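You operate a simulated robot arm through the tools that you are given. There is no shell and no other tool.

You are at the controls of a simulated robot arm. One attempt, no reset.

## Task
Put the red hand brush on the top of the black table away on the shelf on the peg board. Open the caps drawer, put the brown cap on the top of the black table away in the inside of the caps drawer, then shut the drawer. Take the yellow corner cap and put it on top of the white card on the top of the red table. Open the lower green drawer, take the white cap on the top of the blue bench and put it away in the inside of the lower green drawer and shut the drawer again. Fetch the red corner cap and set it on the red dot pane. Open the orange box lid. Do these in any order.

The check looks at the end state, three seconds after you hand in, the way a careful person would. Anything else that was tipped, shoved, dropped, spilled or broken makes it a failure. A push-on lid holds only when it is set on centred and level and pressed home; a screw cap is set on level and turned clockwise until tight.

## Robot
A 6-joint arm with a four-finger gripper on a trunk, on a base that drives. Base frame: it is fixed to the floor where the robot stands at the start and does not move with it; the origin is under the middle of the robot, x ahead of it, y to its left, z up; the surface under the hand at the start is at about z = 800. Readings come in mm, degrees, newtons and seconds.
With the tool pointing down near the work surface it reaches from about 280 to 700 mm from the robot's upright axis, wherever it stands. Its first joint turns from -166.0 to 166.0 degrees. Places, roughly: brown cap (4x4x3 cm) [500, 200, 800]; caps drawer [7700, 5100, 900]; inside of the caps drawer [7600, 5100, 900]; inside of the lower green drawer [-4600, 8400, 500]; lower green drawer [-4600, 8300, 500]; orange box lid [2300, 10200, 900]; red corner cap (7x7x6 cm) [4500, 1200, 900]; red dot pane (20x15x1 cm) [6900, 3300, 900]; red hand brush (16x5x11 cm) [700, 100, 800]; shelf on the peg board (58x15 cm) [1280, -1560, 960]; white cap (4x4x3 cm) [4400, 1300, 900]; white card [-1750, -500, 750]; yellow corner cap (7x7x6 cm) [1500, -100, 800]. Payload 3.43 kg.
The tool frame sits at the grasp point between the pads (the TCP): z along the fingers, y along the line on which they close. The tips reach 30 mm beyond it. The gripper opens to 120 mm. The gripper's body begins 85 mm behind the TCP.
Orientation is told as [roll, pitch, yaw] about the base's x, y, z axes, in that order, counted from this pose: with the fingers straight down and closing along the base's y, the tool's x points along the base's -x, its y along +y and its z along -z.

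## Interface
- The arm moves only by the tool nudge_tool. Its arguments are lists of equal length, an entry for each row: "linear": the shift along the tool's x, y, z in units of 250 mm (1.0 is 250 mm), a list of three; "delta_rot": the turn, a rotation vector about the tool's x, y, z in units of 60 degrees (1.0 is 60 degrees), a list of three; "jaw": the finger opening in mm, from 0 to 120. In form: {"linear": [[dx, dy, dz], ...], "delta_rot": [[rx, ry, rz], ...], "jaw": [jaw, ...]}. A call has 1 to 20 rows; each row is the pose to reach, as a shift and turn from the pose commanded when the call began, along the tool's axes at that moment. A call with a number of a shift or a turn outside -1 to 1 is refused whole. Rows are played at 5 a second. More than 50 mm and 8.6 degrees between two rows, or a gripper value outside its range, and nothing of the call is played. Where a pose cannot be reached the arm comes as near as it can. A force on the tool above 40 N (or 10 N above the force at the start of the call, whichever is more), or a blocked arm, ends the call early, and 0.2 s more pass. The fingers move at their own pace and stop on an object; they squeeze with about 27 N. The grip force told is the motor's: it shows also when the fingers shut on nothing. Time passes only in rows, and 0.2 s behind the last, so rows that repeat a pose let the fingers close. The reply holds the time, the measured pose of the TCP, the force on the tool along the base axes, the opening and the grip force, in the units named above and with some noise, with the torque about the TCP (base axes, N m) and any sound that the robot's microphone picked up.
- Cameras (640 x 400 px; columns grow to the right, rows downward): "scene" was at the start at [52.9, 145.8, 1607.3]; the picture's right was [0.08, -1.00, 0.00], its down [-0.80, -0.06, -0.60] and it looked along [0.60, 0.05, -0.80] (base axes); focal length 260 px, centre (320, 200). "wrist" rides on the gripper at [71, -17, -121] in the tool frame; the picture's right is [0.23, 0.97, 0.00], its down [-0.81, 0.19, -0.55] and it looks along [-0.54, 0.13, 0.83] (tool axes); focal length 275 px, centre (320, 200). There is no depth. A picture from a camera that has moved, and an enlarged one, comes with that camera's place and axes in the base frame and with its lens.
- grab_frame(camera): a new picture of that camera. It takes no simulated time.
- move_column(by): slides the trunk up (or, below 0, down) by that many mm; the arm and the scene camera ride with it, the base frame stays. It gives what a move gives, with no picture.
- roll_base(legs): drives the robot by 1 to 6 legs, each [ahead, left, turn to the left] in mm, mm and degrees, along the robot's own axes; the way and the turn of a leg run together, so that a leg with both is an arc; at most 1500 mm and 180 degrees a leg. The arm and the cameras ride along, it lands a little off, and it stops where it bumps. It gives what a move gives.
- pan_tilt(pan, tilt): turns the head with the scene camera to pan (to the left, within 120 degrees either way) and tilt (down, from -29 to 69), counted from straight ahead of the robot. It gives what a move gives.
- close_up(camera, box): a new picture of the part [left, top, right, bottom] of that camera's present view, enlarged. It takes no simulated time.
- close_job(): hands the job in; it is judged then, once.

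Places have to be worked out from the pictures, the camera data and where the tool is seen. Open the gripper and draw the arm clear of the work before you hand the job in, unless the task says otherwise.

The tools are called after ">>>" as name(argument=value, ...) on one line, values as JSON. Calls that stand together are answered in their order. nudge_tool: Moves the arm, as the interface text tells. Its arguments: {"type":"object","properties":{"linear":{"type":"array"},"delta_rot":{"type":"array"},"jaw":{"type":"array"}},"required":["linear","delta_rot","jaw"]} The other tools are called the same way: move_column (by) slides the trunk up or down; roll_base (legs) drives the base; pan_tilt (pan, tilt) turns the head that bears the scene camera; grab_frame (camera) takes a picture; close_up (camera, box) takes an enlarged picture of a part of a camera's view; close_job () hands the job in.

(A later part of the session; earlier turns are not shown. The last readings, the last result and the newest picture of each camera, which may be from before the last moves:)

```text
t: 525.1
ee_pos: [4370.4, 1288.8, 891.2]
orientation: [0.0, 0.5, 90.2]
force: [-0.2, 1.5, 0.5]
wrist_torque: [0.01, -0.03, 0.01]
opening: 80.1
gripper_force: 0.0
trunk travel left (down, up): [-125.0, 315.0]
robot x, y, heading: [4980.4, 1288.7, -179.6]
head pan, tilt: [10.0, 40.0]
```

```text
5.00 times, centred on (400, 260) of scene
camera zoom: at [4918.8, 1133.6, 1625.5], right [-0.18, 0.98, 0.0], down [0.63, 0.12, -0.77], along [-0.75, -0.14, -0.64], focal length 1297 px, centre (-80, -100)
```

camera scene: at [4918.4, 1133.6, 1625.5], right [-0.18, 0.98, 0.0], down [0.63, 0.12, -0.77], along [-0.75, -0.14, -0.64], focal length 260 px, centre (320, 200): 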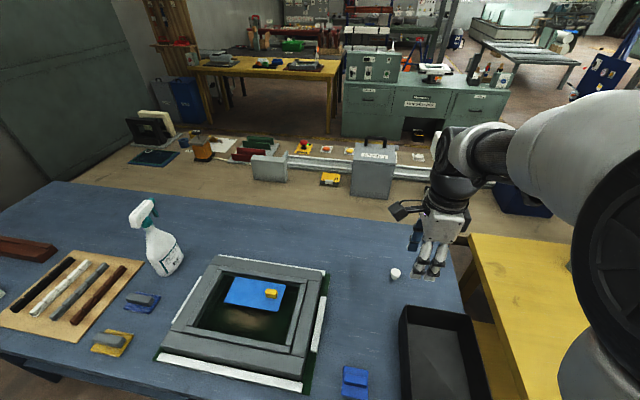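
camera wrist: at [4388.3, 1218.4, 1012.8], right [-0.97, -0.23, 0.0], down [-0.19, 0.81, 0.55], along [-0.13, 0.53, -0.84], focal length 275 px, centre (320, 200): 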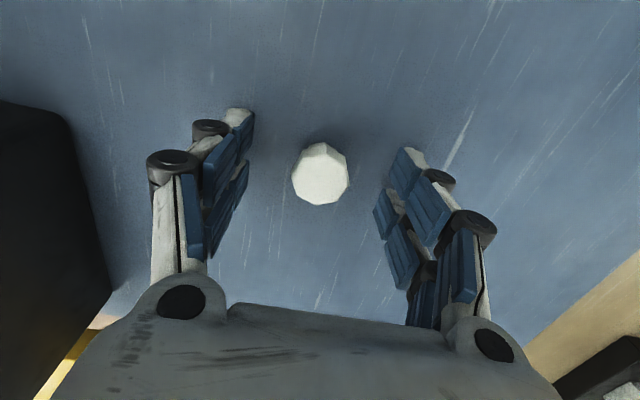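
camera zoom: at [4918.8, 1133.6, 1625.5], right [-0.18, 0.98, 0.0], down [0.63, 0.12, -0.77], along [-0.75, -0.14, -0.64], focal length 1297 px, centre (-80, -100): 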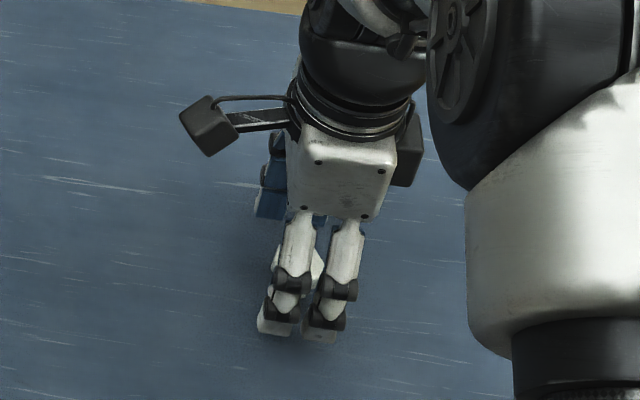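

Centred. I go down the last few millimetres and close.

>>> nudge_tool(linear=[[0, 0, 0.02], [0, 0, 0.032]], delta_rot=[[0, 0, 0], [0, 0, 0]], jaw=[80, 80])

>>> nudge_tool(linear=[[0, 0, 0], [0, 0, 0], [0, 0, 0], [0, 0, 0], [0, 0, 0], [0, 0, 0]], delta_rot=[[0, 0, 0], [0, 0, 0], [0, 0, 0], [0, 0, 0], [0, 0, 0], [0, 0, 0]], jaw=[65, 50, 35, 20, 0, 0])

>>> grab_frame(camera="wrist")

```text
t: 525.7
ee_pos: [4372.8, 1289.8, 883.2]
orientation: [0.1, 0.5, 90.1]
force: [-0.1, -0.7, 1.1]
wrist_torque: [0.02, -0.06, -0.04]
opening: 80.2
gripper_force: 0.1
trunk travel left (down, up): [-125.0, 315.0]
robot x, y, heading: [4982.6, 1288.8, -179.7]
head pan, tilt: [10.0, 40.0]
```

```text
t: 527.1
ee_pos: [4372.5, 1290.0, 883.3]
orientation: [0.1, 0.4, 90.1]
force: [0.7, -0.3, 0.7]
wrist_torque: [0.0, 0.01, 0.03]
opening: 28.9
gripper_force: 26.8
trunk travel left (down, up): [-125.0, 315.0]
robot x, y, heading: [4983.8, 1290.9, -179.9]
head pan, tilt: [10.0, 40.0]
```

```text
taken
camera wrist: at [4389.4, 1218.6, 1005.0], right [-0.97, -0.23, 0.0], down [-0.19, 0.81, 0.55], along [-0.13, 0.53, -0.84], focal length 275 px, centre (320, 200)
```

wrist: 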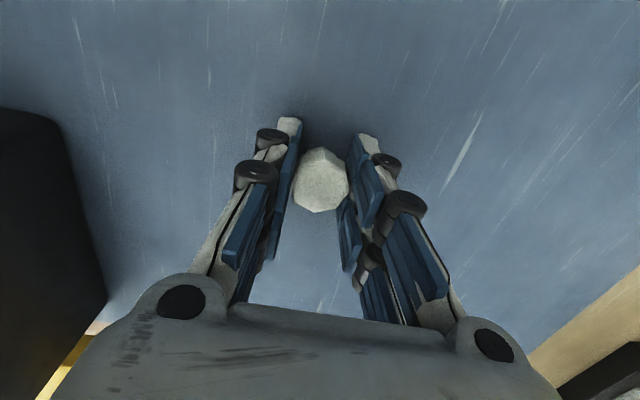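

The white cap is gripped (29 mm). I lift and then draw it back over the box toward the robot.

>>> nudge_tool(linear=[[0, 0, -0.06], [0, 0, -0.22], [0, 0, -0.4], [0, 0, -0.58], [0, 0, -0.76], [0, 0, -0.92], [0, 0, -1.0]], delta_rot=[[0, 0, 0], [0, 0, 0], [0, 0, 0], [0, 0, 0], [0, 0, 0], [0, 0, 0], [0, 0, 0]], jaw=[0, 0, 0, 0, 0, 0, 0])

>>> nudge_tool(linear=[[0, -0.18, -0.05], [0, -0.36, -0.1], [0, -0.54, -0.15], [0, -0.7, -0.2]], delta_rot=[[0, 0, 0], [0, 0, 0], [0, 0, 0], [0, 0, 0]], jaw=[0, 0, 0, 0])

>>> grab_frame(camera="wrist")

```text
t: 528.7
ee_pos: [4371.0, 1292.4, 1135.3]
orientation: [0.0, 0.4, 90.1]
force: [-0.4, -0.1, -0.4]
wrist_torque: [0.03, 0.04, -0.01]
opening: 28.4
gripper_force: 27.3
trunk travel left (down, up): [-125.0, 315.0]
robot x, y, heading: [4984.0, 1285.8, -179.5]
head pan, tilt: [10.0, 40.0]
```

```text
t: 529.7
ee_pos: [4550.6, 1292.3, 1184.6]
orientation: [0.1, 0.4, 90.3]
force: [0.2, 0.2, -0.3]
wrist_torque: [0.0, 0.03, 0.0]
opening: 28.5
gripper_force: 26.5
trunk travel left (down, up): [-125.0, 315.0]
robot x, y, heading: [4984.8, 1291.4, -179.6]
head pan, tilt: [10.0, 40.0]
```

```text
taken
camera wrist: at [4566.9, 1220.6, 1305.7], right [-0.97, -0.23, 0.0], down [-0.19, 0.81, 0.55], along [-0.13, 0.53, -0.84], focal length 275 px, centre (320, 200)
```

wrist: 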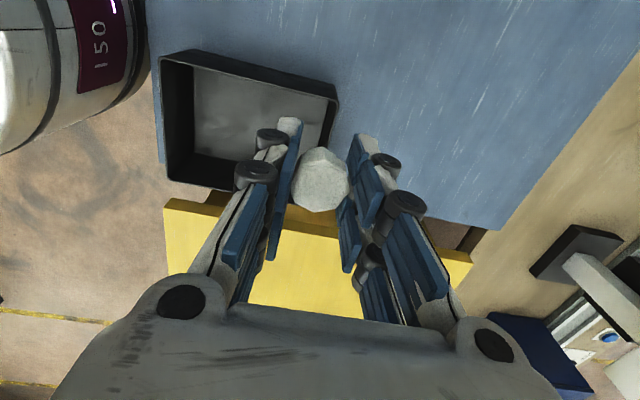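

The white cap is held. I begin the long drive to the green drawers: back to the aisle and west.

>>> roll_base(legs=[[-610, 0, 0], [0, -1500, 0], [0, -1450, 0], [1500, 0, 0], [1500, 0, 0]])

>>> grab_frame(camera="wrist")

```text
t: 561.1
ee_pos: [2028.5, 4033.1, 1184.1]
orientation: [0.0, 0.4, 95.8]
force: [0.0, -1.1, -0.4]
wrist_torque: [0.0, -0.01, 0.01]
opening: 28.5
gripper_force: 26.5
trunk travel left (down, up): [-125.0, 315.0]
robot x, y, heading: [2461.6, 4072.2, -174.0]
head pan, tilt: [10.0, 40.0]
```

```text
taken
camera wrist: at [2052.8, 3964.7, 1305.0], right [-0.95, -0.33, 0.0], down [-0.27, 0.79, 0.55], along [-0.18, 0.52, -0.84], focal length 275 px, centre (320, 200)
```

wrist: 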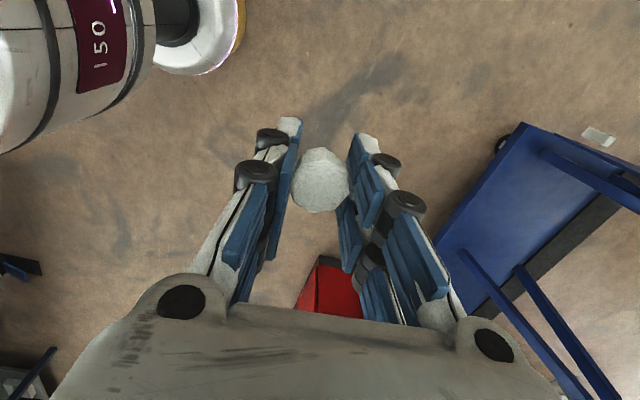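

Heading drifted 6°; I correct it while sidestepping to y≈3420, then continue west.

>>> roll_base(legs=[[0, 650, -6], [1500, 0, 0], [1450, 0, 0]])

>>> pan_tilt(pan=-15, tilt=25)

>>> grab_frame(camera="scene")

>>> pan_tilt(pan=-70, tilt=20)

>>> grab_frame(camera="scene")

```text
t: 578.8
ee_pos: [-920.7, 3204.4, 1184.8]
orientation: [0.1, 0.4, 95.5]
force: [-0.3, 0.0, -0.6]
wrist_torque: [0.04, -0.02, 0.0]
opening: 28.2
gripper_force: 27.7
trunk travel left (down, up): [-125.0, 315.0]
robot x, y, heading: [-487.3, 3239.8, -174.3]
head pan, tilt: [10.0, 40.0]
```

```text
t: 579.7
ee_pos: [-920.0, 3203.9, 1184.2]
orientation: [0.2, 0.4, 95.4]
force: [0.0, 0.7, 0.2]
wrist_torque: [-0.02, 0.04, 0.01]
opening: 28.7
gripper_force: 27.0
trunk travel left (down, up): [-125.0, 315.0]
robot x, y, heading: [-490.3, 3241.9, -174.3]
head pan, tilt: [-15.0, 25.0]
```

```text
taken
camera scene: at [-545.9, 3118.7, 1648.8], right [0.16, 0.99, 0.0], down [0.42, -0.07, -0.91], along [-0.89, 0.15, -0.42], focal length 260 px, centre (320, 200)
```

scene: 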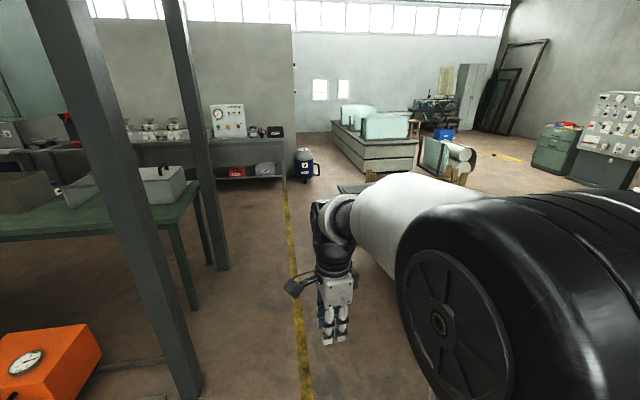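

```text
t: 580.9
ee_pos: [-920.2, 3205.0, 1183.0]
orientation: [0.1, 0.5, 95.4]
force: [-0.2, -0.7, 0.4]
wrist_torque: [-0.01, 0.01, 0.01]
opening: 28.4
gripper_force: 26.9
trunk travel left (down, up): [-125.0, 315.0]
robot x, y, heading: [-488.3, 3241.4, -174.5]
head pan, tilt: [-70.0, 20.0]
```

```text
taken
camera scene: at [-495.2, 3187.6, 1657.0], right [0.9, 0.43, 0.0], down [0.15, -0.31, -0.94], along [-0.41, 0.85, -0.34], focal length 260 px, centre (320, 200)
```

scene: 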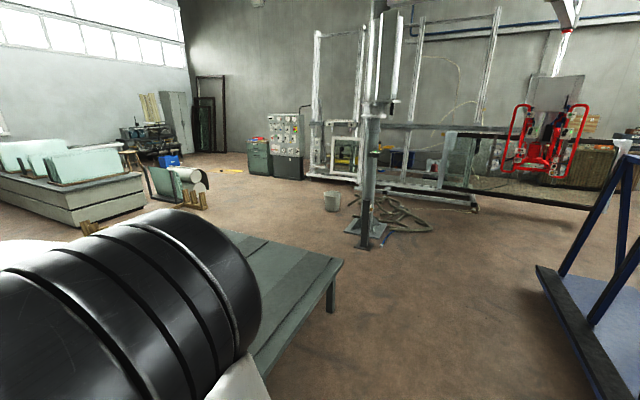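

I can see the green cabinet ahead-left. I turn to face +y and drive north between the low table and the A-frame, then west along y≈5450.

>>> roll_base(legs=[[0, 0, -95.7], [1500, 0, 0], [700, 0, 0]])

>>> pan_tilt(pan=60, tilt=25)

>>> grab_frame(camera="scene")

>>> pan_tilt(pan=0, tilt=25)

>>> grab_frame(camera="scene")

```text
t: 595.9
ee_pos: [-480.5, 5887.7, 1183.2]
orientation: [0.1, 0.4, -0.3]
force: [-0.2, 0.7, -1.1]
wrist_torque: [-0.03, -0.01, -0.01]
opening: 28.4
gripper_force: 27.1
trunk travel left (down, up): [-125.0, 315.0]
robot x, y, heading: [-487.9, 5453.7, 89.8]
head pan, tilt: [-70.0, 20.0]
```

```text
t: 598.0
ee_pos: [-481.6, 5887.0, 1183.7]
orientation: [0.1, 0.4, -0.3]
force: [-0.2, 0.9, -0.1]
wrist_torque: [-0.04, 0.02, -0.03]
opening: 28.4
gripper_force: 26.5
trunk travel left (down, up): [-125.0, 315.0]
robot x, y, heading: [-490.4, 5454.0, 90.1]
head pan, tilt: [60.0, 25.0]
```

```text
taken
camera scene: at [-709.1, 5479.9, 1648.9], right [0.5, 0.86, 0.0], down [0.37, -0.21, -0.91], along [-0.78, 0.46, -0.42], focal length 260 px, centre (320, 200)
```

scene: 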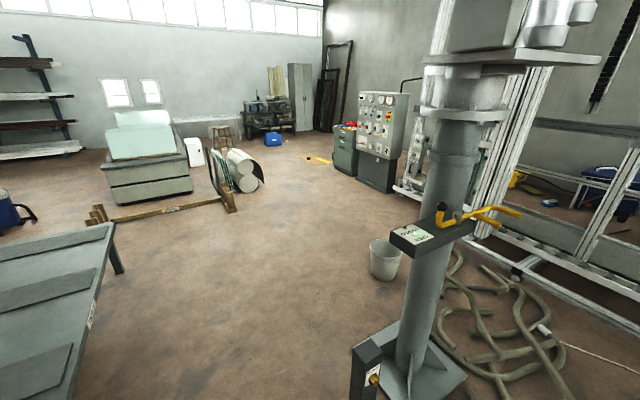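

```text
t: 599.3
ee_pos: [-481.6, 5887.2, 1183.5]
orientation: [0.1, 0.5, -0.4]
force: [0.3, 0.2, -0.3]
wrist_torque: [-0.01, 0.01, 0.03]
opening: 28.4
gripper_force: 26.6
trunk travel left (down, up): [-125.0, 315.0]
robot x, y, heading: [-487.2, 5451.9, 89.9]
head pan, tilt: [0.0, 25.0]
```

```text
taken
camera scene: at [-629.3, 5525.7, 1648.9], right [1.0, 0.0, 0.0], down [0.0, -0.42, -0.91], along [0.0, 0.91, -0.42], focal length 260 px, centre (320, 200)
```

scene: 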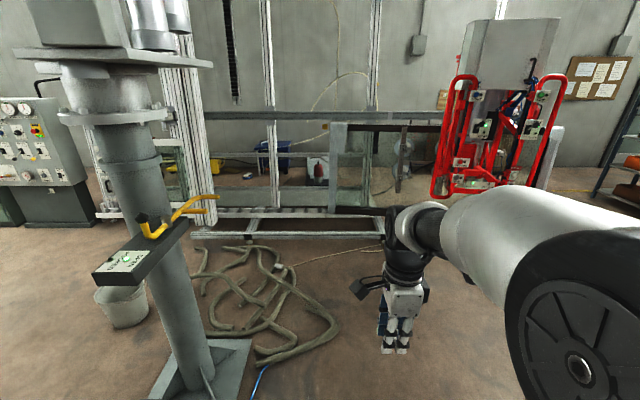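

I turn to face −x so the arm leads, and drive west along y≈5430 between the low table and the crane column.

>>> roll_base(legs=[[0, 0, 90], [1500, 30, 0], [1450, 0, 0]])

>>> pan_tilt(pan=-70, tilt=25)

>>> grab_frame(camera="scene")

```text
refused: leg 2 is longer than a leg can be; nothing moved
```

```text
t: 600.7
ee_pos: [-482.3, 5887.7, 1184.2]
orientation: [0.0, 0.3, -0.3]
force: [-0.3, -0.1, 0.2]
wrist_torque: [0.04, -0.01, -0.01]
opening: 28.3
gripper_force: 27.0
trunk travel left (down, up): [-125.0, 315.0]
robot x, y, heading: [-490.7, 5448.1, 89.7]
head pan, tilt: [-70.0, 25.0]
```

```text
taken
camera scene: at [-542.8, 5464.9, 1648.9], right [0.34, -0.94, 0.0], down [-0.4, -0.14, -0.91], along [0.85, 0.31, -0.42], focal length 260 px, centre (320, 200)
```

scene: 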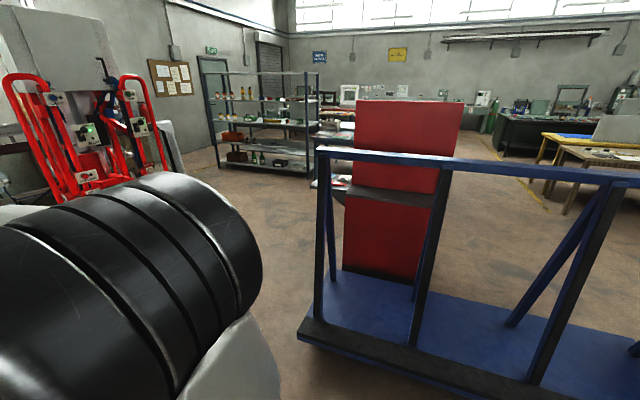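

The leg was marginally too long; I resend it shortened.

>>> roll_base(legs=[[0, 0, 90], [1450, 30, 0], [1450, 0, 0]])

>>> pan_tilt(pan=-70, tilt=25)

>>> grab_frame(camera="scene")

```text
t: 618.6
ee_pos: [-3845.6, 5353.5, 1183.6]
orientation: [0.1, 0.5, 91.4]
force: [0.1, 0.4, 0.7]
wrist_torque: [-0.02, 0.01, 0.02]
opening: 28.7
gripper_force: 26.7
trunk travel left (down, up): [-125.0, 315.0]
robot x, y, heading: [-3415.4, 5359.8, -178.2]
head pan, tilt: [-70.0, 25.0]
```

```text
t: 619.2
ee_pos: [-3843.9, 5353.9, 1186.0]
orientation: [0.0, 0.4, 91.4]
force: [0.0, 0.3, -0.5]
wrist_torque: [0.02, -0.03, -0.01]
opening: 28.5
gripper_force: 26.9
trunk travel left (down, up): [-125.0, 315.0]
robot x, y, heading: [-3409.4, 5360.3, -178.4]
head pan, tilt: [-70.0, 25.0]
```

```text
taken
camera scene: at [-3421.8, 5307.1, 1648.9], right [0.93, 0.37, 0.0], down [0.16, -0.39, -0.91], along [-0.33, 0.84, -0.42], focal length 260 px, centre (320, 200)
```

scene: 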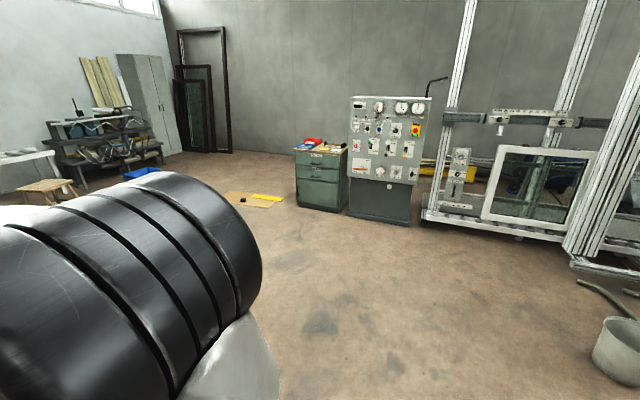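

There's the green cabinet with two drawers, front at y≈8300. I zoom in on it.

>>> close_up(camera="scene", box=[260, 90, 440, 240])

```text
2.67 times, centred on (350, 165) of scene
camera zoom: at [-3421.8, 5307.1, 1648.9], right [0.93, 0.37, 0.0], down [0.16, -0.39, -0.91], along [-0.33, 0.84, -0.42], focal length 692 px, centre (240, 293)
```

zoom: 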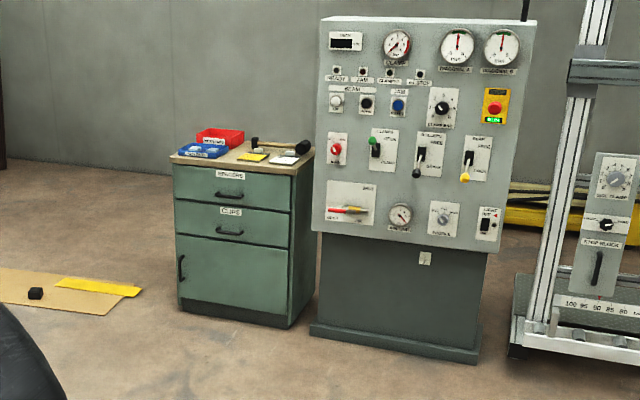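

It has two drawers (the lower labelled CLIPS) above a door. I turn to face +y and drive up in front of it.

>>> roll_base(legs=[[0, 0, -91.6], [1500, 0, 0], [350, 0, 0], [0, 1160, 0]])

>>> pan_tilt(pan=0, tilt=40)

>>> grab_frame(camera="scene")

```text
t: 638.0
ee_pos: [-4632.9, 7582.6, 1184.4]
orientation: [0.0, 0.2, 4.5]
force: [-0.2, 0.7, 0.1]
wrist_torque: [0.0, -0.03, 0.01]
opening: 28.6
gripper_force: 26.7
trunk travel left (down, up): [-125.0, 315.0]
robot x, y, heading: [-4600.6, 7146.5, 94.8]
head pan, tilt: [-70.0, 25.0]
```

```text
t: 639.4
ee_pos: [-4632.6, 7582.0, 1184.8]
orientation: [0.0, 0.3, 4.5]
force: [-0.3, -0.1, -0.5]
wrist_torque: [-0.02, -0.01, 0.0]
opening: 28.6
gripper_force: 27.2
trunk travel left (down, up): [-125.0, 315.0]
robot x, y, heading: [-4607.4, 7148.9, 94.5]
head pan, tilt: [0.0, 40.0]
```

```text
taken
camera scene: at [-4747.8, 7203.1, 1625.6], right [1.0, 0.08, 0.0], down [0.05, -0.64, -0.77], along [-0.06, 0.76, -0.64], focal length 260 px, centre (320, 200)
```

scene: 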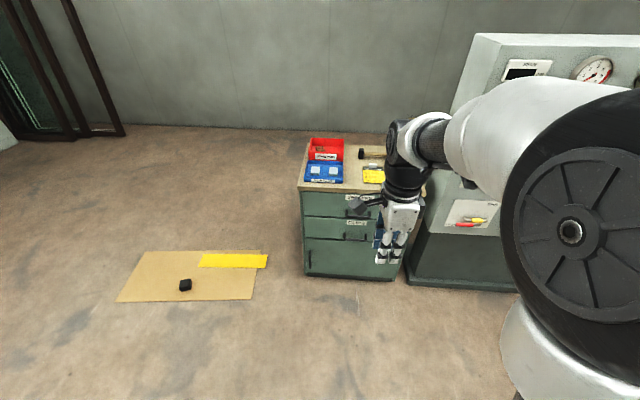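

I straighten the heading and shift right/ahead so the cabinet is visible left of the arm.

>>> roll_base(legs=[[0, -230, -4.5], [350, 0, 0]])

>>> pan_tilt(pan=8, tilt=45)

>>> grab_frame(camera="scene")

>>> close_up(camera="scene", box=[220, 60, 420, 260])

```text
t: 643.0
ee_pos: [-4362.1, 7943.6, 1183.9]
orientation: [-0.1, 0.4, -0.8]
force: [-0.8, 0.4, 0.3]
wrist_torque: [-0.02, 0.01, 0.01]
opening: 28.6
gripper_force: 27.0
trunk travel left (down, up): [-125.0, 315.0]
robot x, y, heading: [-4372.5, 7510.3, 89.6]
head pan, tilt: [0.0, 40.0]
```

```text
t: 643.7
ee_pos: [-4362.6, 7943.1, 1184.5]
orientation: [0.0, 0.5, -0.7]
force: [-0.3, -0.5, 0.1]
wrist_torque: [-0.02, 0.01, 0.0]
opening: 28.8
gripper_force: 27.5
trunk travel left (down, up): [-125.0, 315.0]
robot x, y, heading: [-4371.8, 7507.9, 89.6]
head pan, tilt: [8.0, 45.0]
```

```text
taken
camera scene: at [-4524.3, 7570.6, 1618.3], right [0.99, 0.13, 0.0], down [0.09, -0.7, -0.71], along [-0.09, 0.7, -0.71], focal length 260 px, centre (320, 200)
```

scene: 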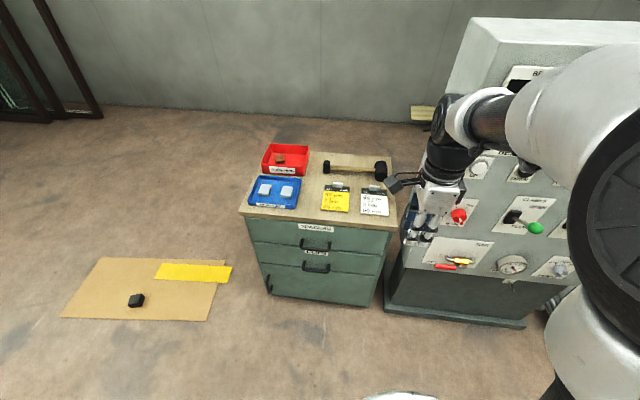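

```text
2.00 times, centred on (320, 160) of scene
camera zoom: at [-4524.3, 7570.6, 1618.3], right [0.99, 0.13, 0.0], down [0.09, -0.7, -0.71], along [-0.09, 0.7, -0.71], focal length 519 px, centre (320, 280)
```

zoom: 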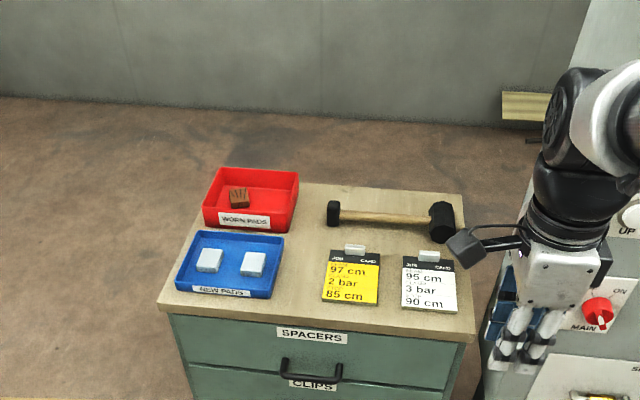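

Lower drawer CLIPS: handle ≈[−4622,8208,511]; cabinet top z≈820 with a free gap between the blue tray and the yellow card (x −4717…−4612). I'll set the white cap there; I drive closer.

>>> roll_base(legs=[[230, 250, 0.4]])

>>> grab_frame(camera="wrist")

>>> grab_frame(camera="scene")

```text
t: 645.9
ee_pos: [-4609.5, 8171.7, 1183.3]
orientation: [0.1, 0.3, 0.0]
force: [0.0, 0.0, -0.6]
wrist_torque: [0.0, -0.03, -0.01]
opening: 28.9
gripper_force: 27.2
trunk travel left (down, up): [-125.0, 315.0]
robot x, y, heading: [-4614.1, 7737.2, 90.0]
head pan, tilt: [8.0, 45.0]
```

```text
taken
camera wrist: at [-4680.6, 8154.8, 1305.1], right [-0.23, 0.97, 0.0], down [0.81, 0.19, 0.55], along [0.53, 0.13, -0.84], focal length 275 px, centre (320, 200)
```

wrist: 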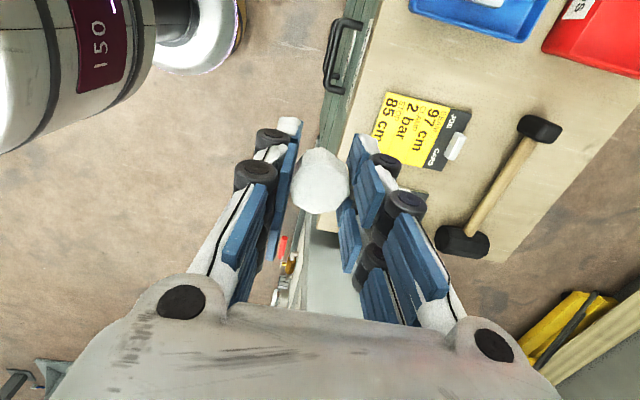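

```text
taken
camera scene: at [-4766.9, 7798.5, 1618.2], right [0.99, 0.14, 0.0], down [0.1, -0.7, -0.71], along [-0.1, 0.7, -0.71], focal length 260 px, centre (320, 200)
```

scene: 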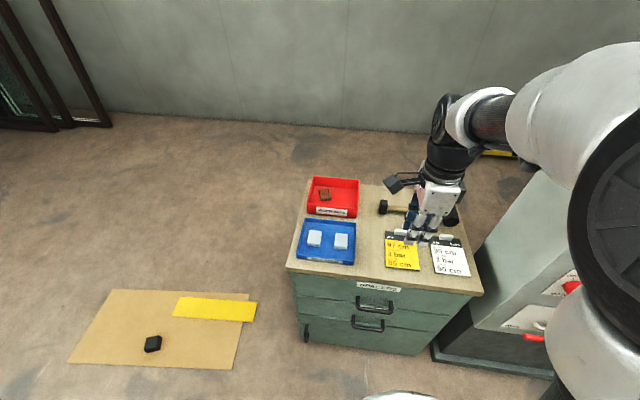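

Gap centre confirmed at about [−4667,8315]. I move the cap over it.

>>> nudge_tool(linear=[[0.04, 0.096, 0.14], [0.08, 0.191, 0.28], [0.12, 0.287, 0.43], [0.16, 0.382, 0.58], [0.2, 0.478, 0.73], [0.23, 0.573, 0.88]], delta_rot=[[0, 0, 0], [0, 0, 0], [0, 0, 0], [0, 0, 0], [0, 0, 0], [0, 0, 0]], jaw=[0, 0, 0, 0, 0, 0])

>>> grab_frame(camera="wrist")

>>> close_up(camera="scene", box=[280, 160, 500, 320])

```text
t: 647.3
ee_pos: [-4668.8, 8318.8, 967.2]
orientation: [0.1, 0.5, -0.2]
force: [0.6, 0.3, 0.3]
wrist_torque: [0.01, -0.02, 0.02]
opening: 28.8
gripper_force: 26.8
trunk travel left (down, up): [-125.0, 315.0]
robot x, y, heading: [-4613.5, 7737.4, 90.3]
head pan, tilt: [8.0, 45.0]
```

```text
taken
camera wrist: at [-4739.4, 8301.1, 1088.2], right [-0.23, 0.97, 0.0], down [0.81, 0.19, 0.55], along [0.53, 0.13, -0.84], focal length 275 px, centre (320, 200)
```

wrist: 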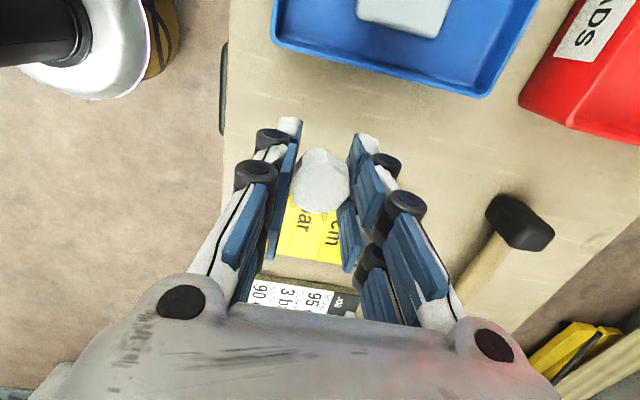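

```text
2.50 times, centred on (390, 240) of scene
camera zoom: at [-4766.4, 7799.0, 1618.2], right [0.99, 0.14, 0.0], down [0.1, -0.7, -0.71], along [-0.1, 0.7, -0.71], focal length 649 px, centre (145, 100)
```

zoom: 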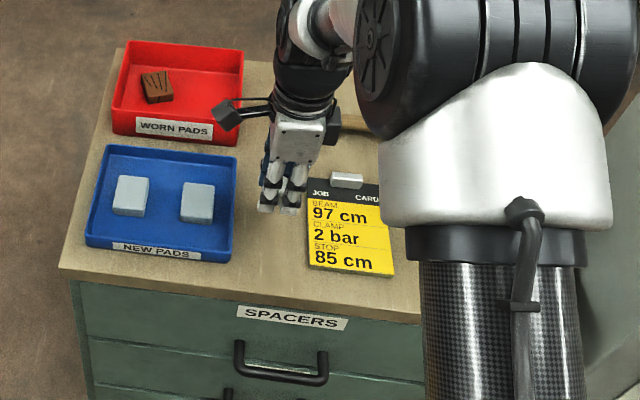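

The landing spot is clear wood. I lower to about 875 and then step to contact.

>>> nudge_tool(linear=[[0, 0, 0.14], [0, 0, 0.28], [0, 0, 0.36]], delta_rot=[[0, 0, 0], [0, 0, 0], [0, 0, 0]], jaw=[0, 0, 0])

>>> nudge_tool(linear=[[0, 0, 0.016]], delta_rot=[[0, 0, 0]], jaw=[0])

>>> nudge_tool(linear=[[0, 0, 0.014]], delta_rot=[[0, 0, 0]], jaw=[0])

```text
t: 648.1
ee_pos: [-4668.8, 8318.9, 873.8]
orientation: [0.0, 0.3, -0.1]
force: [0.6, 0.5, -1.4]
wrist_torque: [0.0, 0.02, 0.03]
opening: 28.8
gripper_force: 26.9
trunk travel left (down, up): [-125.0, 315.0]
robot x, y, heading: [-4614.9, 7737.2, 89.8]
head pan, tilt: [8.0, 45.0]
```

```text
t: 648.5
ee_pos: [-4668.8, 8318.9, 870.9]
orientation: [0.3, 0.4, -0.1]
force: [-0.2, -1.6, 12.2]
wrist_torque: [0.06, 0.04, 0.02]
opening: 28.7
gripper_force: 26.9
trunk travel left (down, up): [-125.0, 315.0]
robot x, y, heading: [-4615.8, 7736.6, 90.0]
head pan, tilt: [8.0, 45.0]
```

```text
t: 648.9
ee_pos: [-4668.1, 8316.2, 869.1]
orientation: [0.4, 0.5, -0.2]
force: [2.6, 0.4, 27.1]
wrist_torque: [-0.21, -0.29, -0.07]
opening: 28.6
gripper_force: 27.1
trunk travel left (down, up): [-125.0, 315.0]
robot x, y, heading: [-4612.7, 7735.8, 90.4]
head pan, tilt: [8.0, 45.0]
```

Contact at TCP ≈871: the cap stands on the cabinet top. I release it and rise.

>>> nudge_tool(linear=[[0, 0, -0.01], [0, 0, -0.01], [0, 0, -0.01], [0, 0, -0.01]], delta_rot=[[0, 0, 0], [0, 0, 0], [0, 0, 0], [0, 0, 0]], jaw=[30, 42, 54, 60])

>>> nudge_tool(linear=[[0, 0, -0.08], [0, 0, -0.24], [0, 0, -0.42], [0, 0, -0.6], [0, 0, -0.78], [0, 0, -0.96]], delta_rot=[[0, 0, 0], [0, 0, 0], [0, 0, 0], [0, 0, 0], [0, 0, 0], [0, 0, 0]], jaw=[60, 60, 60, 60, 60, 60])

>>> grab_frame(camera="wrist")

>>> close_up(camera="scene", box=[270, 160, 490, 360])

```text
t: 649.9
ee_pos: [-4669.0, 8316.4, 868.7]
orientation: [0.0, 0.4, 0.0]
force: [-0.2, 0.1, 2.2]
wrist_torque: [-0.01, -0.03, 0.01]
opening: 60.2
gripper_force: 0.0
trunk travel left (down, up): [-125.0, 315.0]
robot x, y, heading: [-4614.9, 7735.8, 89.9]
head pan, tilt: [8.0, 45.0]
```

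```text
t: 651.3
ee_pos: [-4670.3, 8318.2, 1109.5]
orientation: [0.0, 0.2, -0.1]
force: [0.8, 0.1, 0.1]
wrist_torque: [0.02, -0.02, 0.0]
opening: 60.5
gripper_force: 0.1
trunk travel left (down, up): [-125.0, 315.0]
robot x, y, heading: [-4614.6, 7735.6, 90.1]
head pan, tilt: [8.0, 45.0]
```

```text
taken
camera wrist: at [-4741.5, 8300.6, 1229.6], right [-0.23, 0.97, 0.0], down [0.81, 0.19, 0.55], along [0.53, 0.13, -0.84], focal length 275 px, centre (320, 200)
```

wrist: 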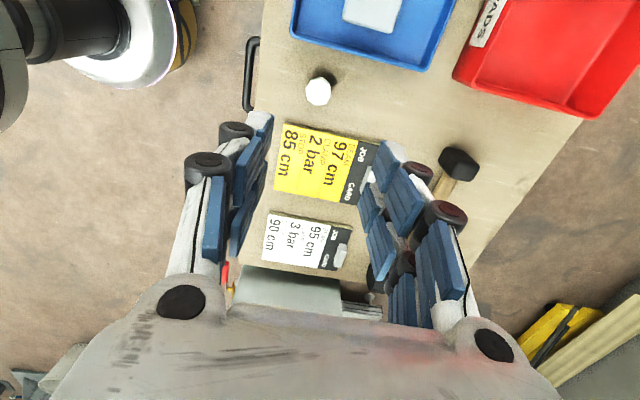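

```text
2.00 times, centred on (380, 260) of scene
camera zoom: at [-4766.2, 7797.4, 1618.3], right [0.99, 0.14, 0.0], down [0.1, -0.7, -0.71], along [-0.1, 0.7, -0.71], focal length 519 px, centre (200, 80)
```

zoom: 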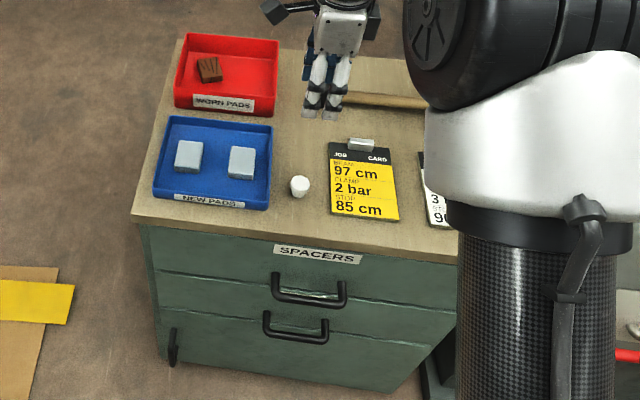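

The white cap stands safely on the cabinet top. I retract, back the base off to y≈7405 and lower the trunk fully for the low drawer.

>>> nudge_tool(linear=[[0, -0.16, -0.08], [-0.06, -0.32, -0.16], [-0.14, -0.48, -0.24], [-0.2, -0.6, -0.28]], delta_rot=[[0, 0, 0], [0, 0, 0], [0, 0, 0], [0, 0, 0]], jaw=[50, 50, 50, 50])

>>> roll_base(legs=[[-330, 0, 0]])

>>> grab_frame(camera="scene")

>>> close_up(camera="scene", box=[310, 160, 470, 320])

>>> move_column(by=-124)

>>> grab_frame(camera="scene")

>>> close_up(camera="scene", box=[310, 120, 470, 280])

```text
t: 652.3
ee_pos: [-4616.1, 8162.0, 1178.8]
orientation: [0.2, 0.4, 0.0]
force: [0.8, -0.5, -0.6]
wrist_torque: [0.02, 0.03, 0.02]
opening: 49.8
gripper_force: 0.1
trunk travel left (down, up): [-125.0, 315.0]
robot x, y, heading: [-4612.2, 7736.1, 90.0]
head pan, tilt: [8.0, 45.0]
```

```text
t: 654.5
ee_pos: [-4616.3, 7832.5, 1178.3]
orientation: [0.1, 0.4, 0.0]
force: [0.4, 0.4, 1.0]
wrist_torque: [-0.01, 0.01, 0.0]
opening: 50.1
gripper_force: 0.1
trunk travel left (down, up): [-125.0, 315.0]
robot x, y, heading: [-4612.5, 7410.9, 89.9]
head pan, tilt: [8.0, 45.0]
```

```text
taken
camera scene: at [-4765.5, 7466.6, 1618.3], right [0.99, 0.14, 0.0], down [0.1, -0.7, -0.71], along [-0.1, 0.7, -0.71], focal length 260 px, centre (320, 200)
```

scene: 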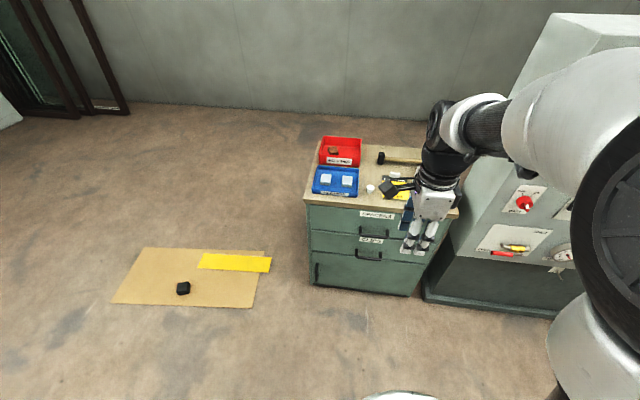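

```text
2.50 times, centred on (390, 240) of scene
camera zoom: at [-4765.5, 7466.6, 1618.3], right [0.99, 0.14, 0.0], down [0.1, -0.7, -0.71], along [-0.1, 0.7, -0.71], focal length 649 px, centre (145, 100)
```

zoom: 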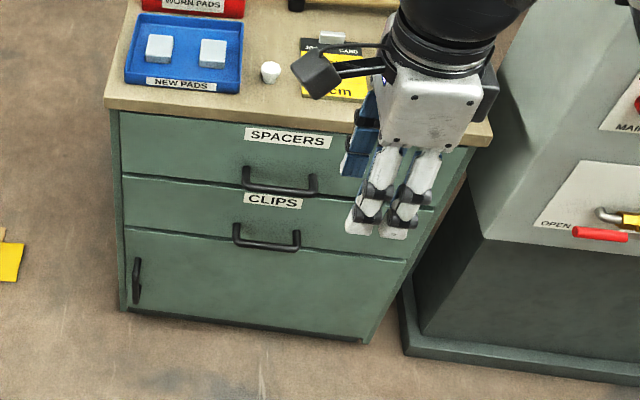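

```text
t: 656.0
ee_pos: [-4616.5, 7832.8, 1054.5]
orientation: [0.1, 0.4, 0.0]
force: [-0.3, -1.0, 0.2]
wrist_torque: [-0.01, 0.0, -0.03]
opening: 49.8
gripper_force: 0.0
trunk travel left (down, up): [-1.0, 439.0]
robot x, y, heading: [-4611.0, 7406.2, 89.8]
head pan, tilt: [8.0, 45.0]
```

```text
taken
camera scene: at [-4765.5, 7467.4, 1494.4], right [0.99, 0.14, 0.0], down [0.1, -0.7, -0.71], along [-0.1, 0.7, -0.71], focal length 260 px, centre (320, 200)
```

scene: 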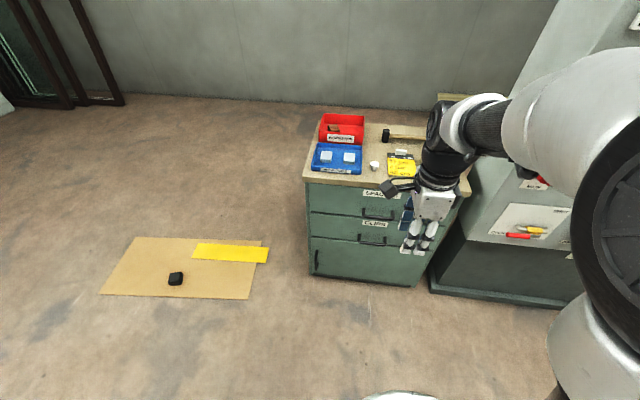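

```text
2.50 times, centred on (390, 200) of scene
camera zoom: at [-4765.5, 7467.4, 1494.4], right [0.99, 0.14, 0.0], down [0.1, -0.7, -0.71], along [-0.1, 0.7, -0.71], focal length 649 px, centre (145, 200)
```

zoom: 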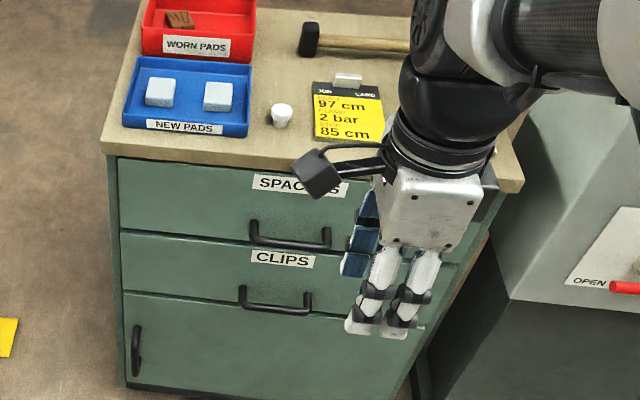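

Triangulation now gives CLIPS bar ≈[−4625,8204,496], SPACERS bar z≈668. I pitch the tool 60° forward while lowering in front of the cabinet.

>>> nudge_tool(linear=[[0.004, 0.095, 0.115], [0.008, 0.19, 0.23], [0.012, 0.285, 0.345], [0.016, 0.38, 0.46], [0.02, 0.475, 0.575], [0.024, 0.57, 0.69], [0.028, 0.665, 0.805], [0.032, 0.76, 0.92]], delta_rot=[[-0.125, 0, 0], [-0.25, 0, 0], [-0.375, 0, 0], [-0.5, 0, 0], [-0.625, 0, 0], [-0.75, 0, 0], [-0.875, 0, 0], [-1.0, 0, 0]], jaw=[50, 50, 50, 45, 45, 40, 40, 40])

>>> grab_frame(camera="wrist")

>>> grab_frame(camera="scene")

```text
t: 657.8
ee_pos: [-4625.6, 8023.3, 824.7]
orientation: [60.1, 0.4, 0.0]
force: [-0.6, -0.5, 0.2]
wrist_torque: [0.0, 0.02, -0.04]
opening: 40.1
gripper_force: 0.1
trunk travel left (down, up): [-1.0, 439.0]
robot x, y, heading: [-4610.6, 7408.7, 90.1]
head pan, tilt: [8.0, 45.0]
```

```text
taken
camera wrist: at [-4697.9, 7910.5, 870.2], right [-0.22, 0.48, 0.85], down [0.81, -0.38, 0.44], along [0.54, 0.79, -0.31], focal length 275 px, centre (320, 200)
```

wrist: 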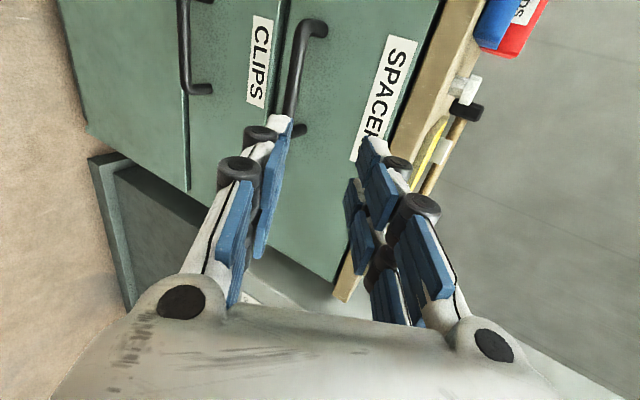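

```text
taken
camera scene: at [-4765.5, 7467.9, 1494.2], right [0.99, 0.14, 0.0], down [0.1, -0.7, -0.71], along [-0.1, 0.7, -0.71], focal length 260 px, centre (320, 200)
```

scene: 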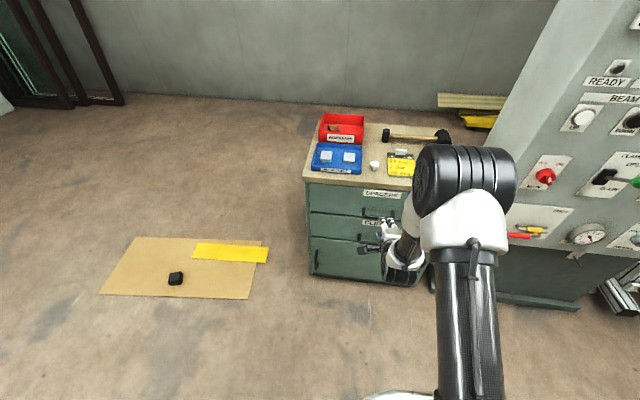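

Pose reached. I lower the hand to the level of the CLIPS handle, still ~150 mm out.

>>> nudge_tool(linear=[[0, -0.13, 0.105], [0, -0.26, 0.21], [0, -0.389, 0.315], [0, -0.519, 0.42], [0, -0.648, 0.525], [0, -0.778, 0.629]], delta_rot=[[0, 0, 0], [0, 0, 0], [0, 0, 0], [0, 0, 0], [0, 0, 0], [0, 0, 0]], jaw=[40, 40, 40, 40, 40, 40])

>>> grab_frame(camera="wrist")

>>> close_up(camera="wrist", box=[220, 0, 460, 180])

```text
t: 659.2
ee_pos: [-4625.3, 8065.8, 576.8]
orientation: [60.1, 0.3, 0.0]
force: [0.1, 0.8, 0.1]
wrist_torque: [-0.08, 0.05, 0.0]
opening: 40.1
gripper_force: 0.0
trunk travel left (down, up): [-1.0, 439.0]
robot x, y, heading: [-4615.9, 7408.0, 90.2]
head pan, tilt: [8.0, 45.0]
```

```text
taken
camera wrist: at [-4697.5, 7951.5, 622.8], right [-0.22, 0.49, 0.85], down [0.81, -0.38, 0.44], along [0.54, 0.79, -0.31], focal length 275 px, centre (320, 200)
```

wrist: 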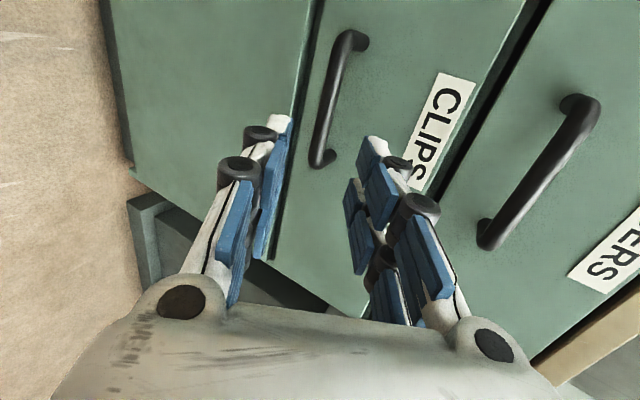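

```text
2.22 times, centred on (340, 90) of wrist
camera zoom: at [-4697.5, 7951.5, 622.8], right [-0.22, 0.49, 0.85], down [0.81, -0.38, 0.44], along [0.54, 0.79, -0.31], focal length 612 px, centre (276, 444)
```

zoom: 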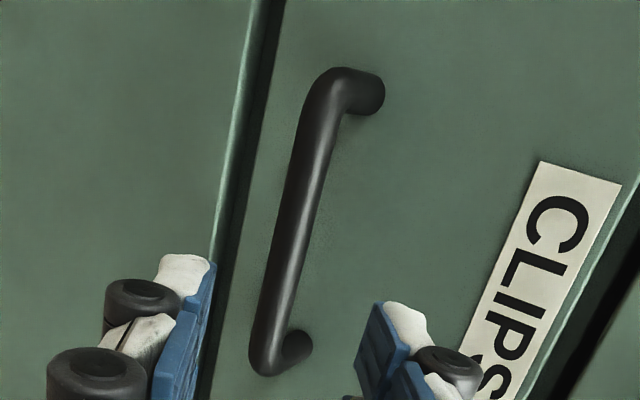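

Bar refined to ≈[−4626,8203,504]. I advance along the tool axis and recheck about 30 mm short.

>>> nudge_tool(linear=[[0, 0.01, 0.15], [0, 0.022, 0.3], [0, 0.022, 0.44]], delta_rot=[[0, 0, 0], [0, 0, 0], [0, 0, 0]], jaw=[40, 40, 40])

>>> grab_frame(camera="wrist")

```text
t: 660.0
ee_pos: [-4628.8, 8161.5, 526.0]
orientation: [59.9, 0.4, -0.1]
force: [0.2, 0.1, 0.2]
wrist_torque: [-0.08, 0.03, 0.0]
opening: 39.9
gripper_force: 0.0
trunk travel left (down, up): [-1.0, 439.0]
robot x, y, heading: [-4612.4, 7404.7, 89.9]
head pan, tilt: [8.0, 45.0]
```

```text
taken
camera wrist: at [-4699.0, 8048.2, 572.5], right [-0.22, 0.49, 0.84], down [0.81, -0.38, 0.44], along [0.54, 0.78, -0.31], focal length 275 px, centre (320, 200)
```

wrist: 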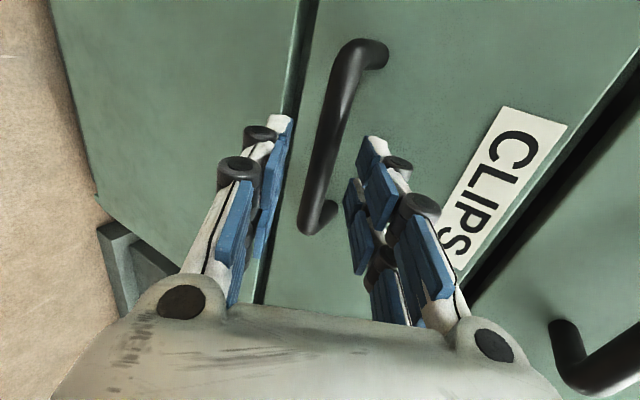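

Well aligned. I advance the last 31 mm and close on the bar.

>>> nudge_tool(linear=[[0, 0.008, 0.06], [0, 0.008, 0.125], [0, 0.008, 0.125], [0, 0.008, 0.125], [0, 0.008, 0.125], [0, 0.008, 0.125]], delta_rot=[[0, 0, 0], [0, 0, 0], [0, 0, 0], [0, 0, 0], [0, 0, 0], [0, 0, 0]], jaw=[40, 40, 26, 12, 0, 0])

>>> grab_frame(camera="wrist")

```text
t: 661.4
ee_pos: [-4627.2, 8169.0, 523.2]
orientation: [59.6, 0.3, 0.0]
force: [1.4, -6.9, -8.7]
wrist_torque: [-0.29, -0.88, 0.48]
opening: 14.4
gripper_force: 38.8
out of reach, approached as far as the arm can: row 1, 2, 3, 4, 5, 6
trunk travel left (down, up): [-1.0, 439.0]
robot x, y, heading: [-4615.7, 7409.3, 90.2]
head pan, tilt: [8.0, 45.0]
```

```text
taken
camera wrist: at [-4698.9, 8055.9, 570.9], right [-0.23, 0.49, 0.84], down [0.81, -0.38, 0.44], along [0.54, 0.78, -0.31], focal length 275 px, centre (320, 200)
```

wrist: 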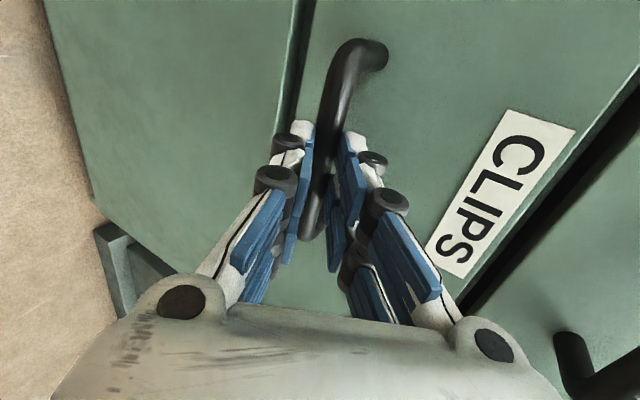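

I hit the reach limit ~20 mm short, gripping only with the tips. I open, back off a little, bring the base 70 mm closer and redo the approach.

>>> nudge_tool(linear=[[0, 0, 0], [0, 0, 0], [0, 0, -0.1], [0, 0, -0.25], [0, 0, -0.4]], delta_rot=[[0, 0, 0], [0, 0, 0], [0, 0, 0], [0, 0, 0], [0, 0, 0]], jaw=[30, 42, 42, 42, 42])

>>> roll_base(legs=[[70, 0, 0]])

>>> grab_frame(camera="wrist")

```text
t: 662.6
ee_pos: [-4629.0, 8083.6, 577.6]
orientation: [60.2, 0.4, 0.1]
force: [0.1, 0.4, -0.7]
wrist_torque: [-0.01, 0.0, 0.0]
opening: 42.2
gripper_force: 0.0
trunk travel left (down, up): [-1.0, 439.0]
robot x, y, heading: [-4617.8, 7406.2, 90.0]
head pan, tilt: [8.0, 45.0]
```

```text
t: 663.6
ee_pos: [-4628.2, 8154.1, 576.2]
orientation: [60.2, 0.5, 0.0]
force: [0.6, 0.6, 0.1]
wrist_torque: [-0.01, 0.01, 0.02]
opening: 42.2
gripper_force: 0.1
trunk travel left (down, up): [-1.0, 439.0]
robot x, y, heading: [-4611.6, 7475.0, 90.1]
head pan, tilt: [8.0, 45.0]
```

```text
taken
camera wrist: at [-4700.0, 8040.3, 622.6], right [-0.22, 0.49, 0.84], down [0.81, -0.38, 0.44], along [0.54, 0.79, -0.31], focal length 275 px, centre (320, 200)
```

wrist: 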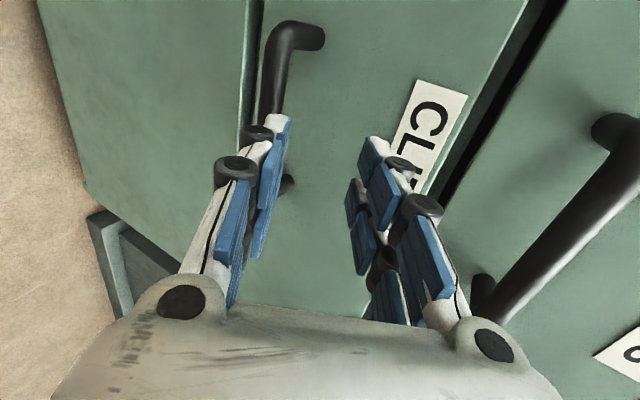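

I'm now ~40 mm above the approach line; I shift down onto it and verify.

>>> nudge_tool(linear=[[0, -0.08, 0.0], [-0.004, -0.151, 0.04]], delta_rot=[[0, 0, 0], [0, 0, 0]], jaw=[42, 42])

>>> grab_frame(camera="wrist")

```text
t: 664.2
ee_pos: [-4627.6, 8142.0, 538.5]
orientation: [60.1, 0.4, 0.0]
force: [0.4, 0.7, 0.5]
wrist_torque: [-0.02, -0.04, 0.01]
opening: 42.1
gripper_force: 0.0
trunk travel left (down, up): [-1.0, 439.0]
robot x, y, heading: [-4611.4, 7476.9, 90.1]
head pan, tilt: [8.0, 45.0]
```

```text
taken
camera wrist: at [-4698.9, 8029.1, 583.9], right [-0.22, 0.49, 0.84], down [0.81, -0.38, 0.44], along [0.54, 0.79, -0.31], focal length 275 px, centre (320, 200)
```

wrist: 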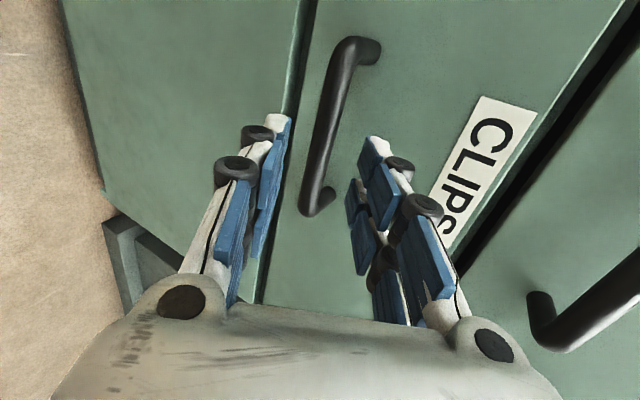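

On the line. I advance 56 mm and close.

>>> nudge_tool(linear=[[0, 0.002, 0.1], [0, 0.002, 0.18], [0, 0.002, 0.225], [0, 0.002, 0.225], [0, 0.002, 0.225], [0, 0.002, 0.225], [0, 0.002, 0.225]], delta_rot=[[0, 0, 0], [0, 0, 0], [0, 0, 0], [0, 0, 0], [0, 0, 0], [0, 0, 0], [0, 0, 0]], jaw=[42, 42, 42, 28, 14, 0, 0])

>>> grab_frame(camera="wrist")

```text
t: 665.8
ee_pos: [-4629.1, 8191.1, 510.0]
orientation: [59.9, 0.4, 0.0]
force: [0.6, -0.4, -6.3]
wrist_torque: [-0.01, -0.66, 0.25]
opening: 14.8
gripper_force: 38.6
trunk travel left (down, up): [-1.0, 439.0]
robot x, y, heading: [-4616.3, 7476.7, 90.2]
head pan, tilt: [8.0, 45.0]
```

```text
taken
camera wrist: at [-4701.1, 8078.5, 557.3], right [-0.23, 0.49, 0.84], down [0.81, -0.38, 0.44], along [0.54, 0.78, -0.31], focal length 275 px, centre (320, 200)
```

wrist: 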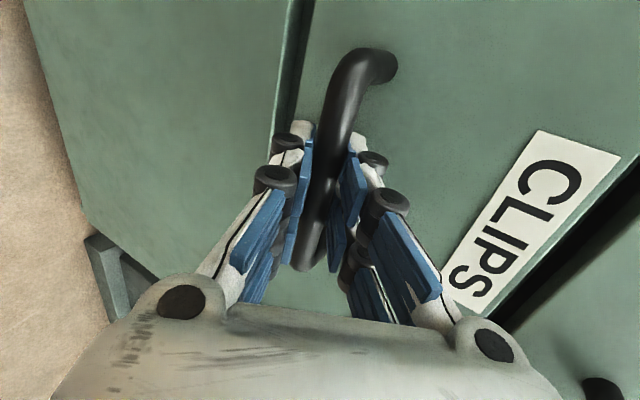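

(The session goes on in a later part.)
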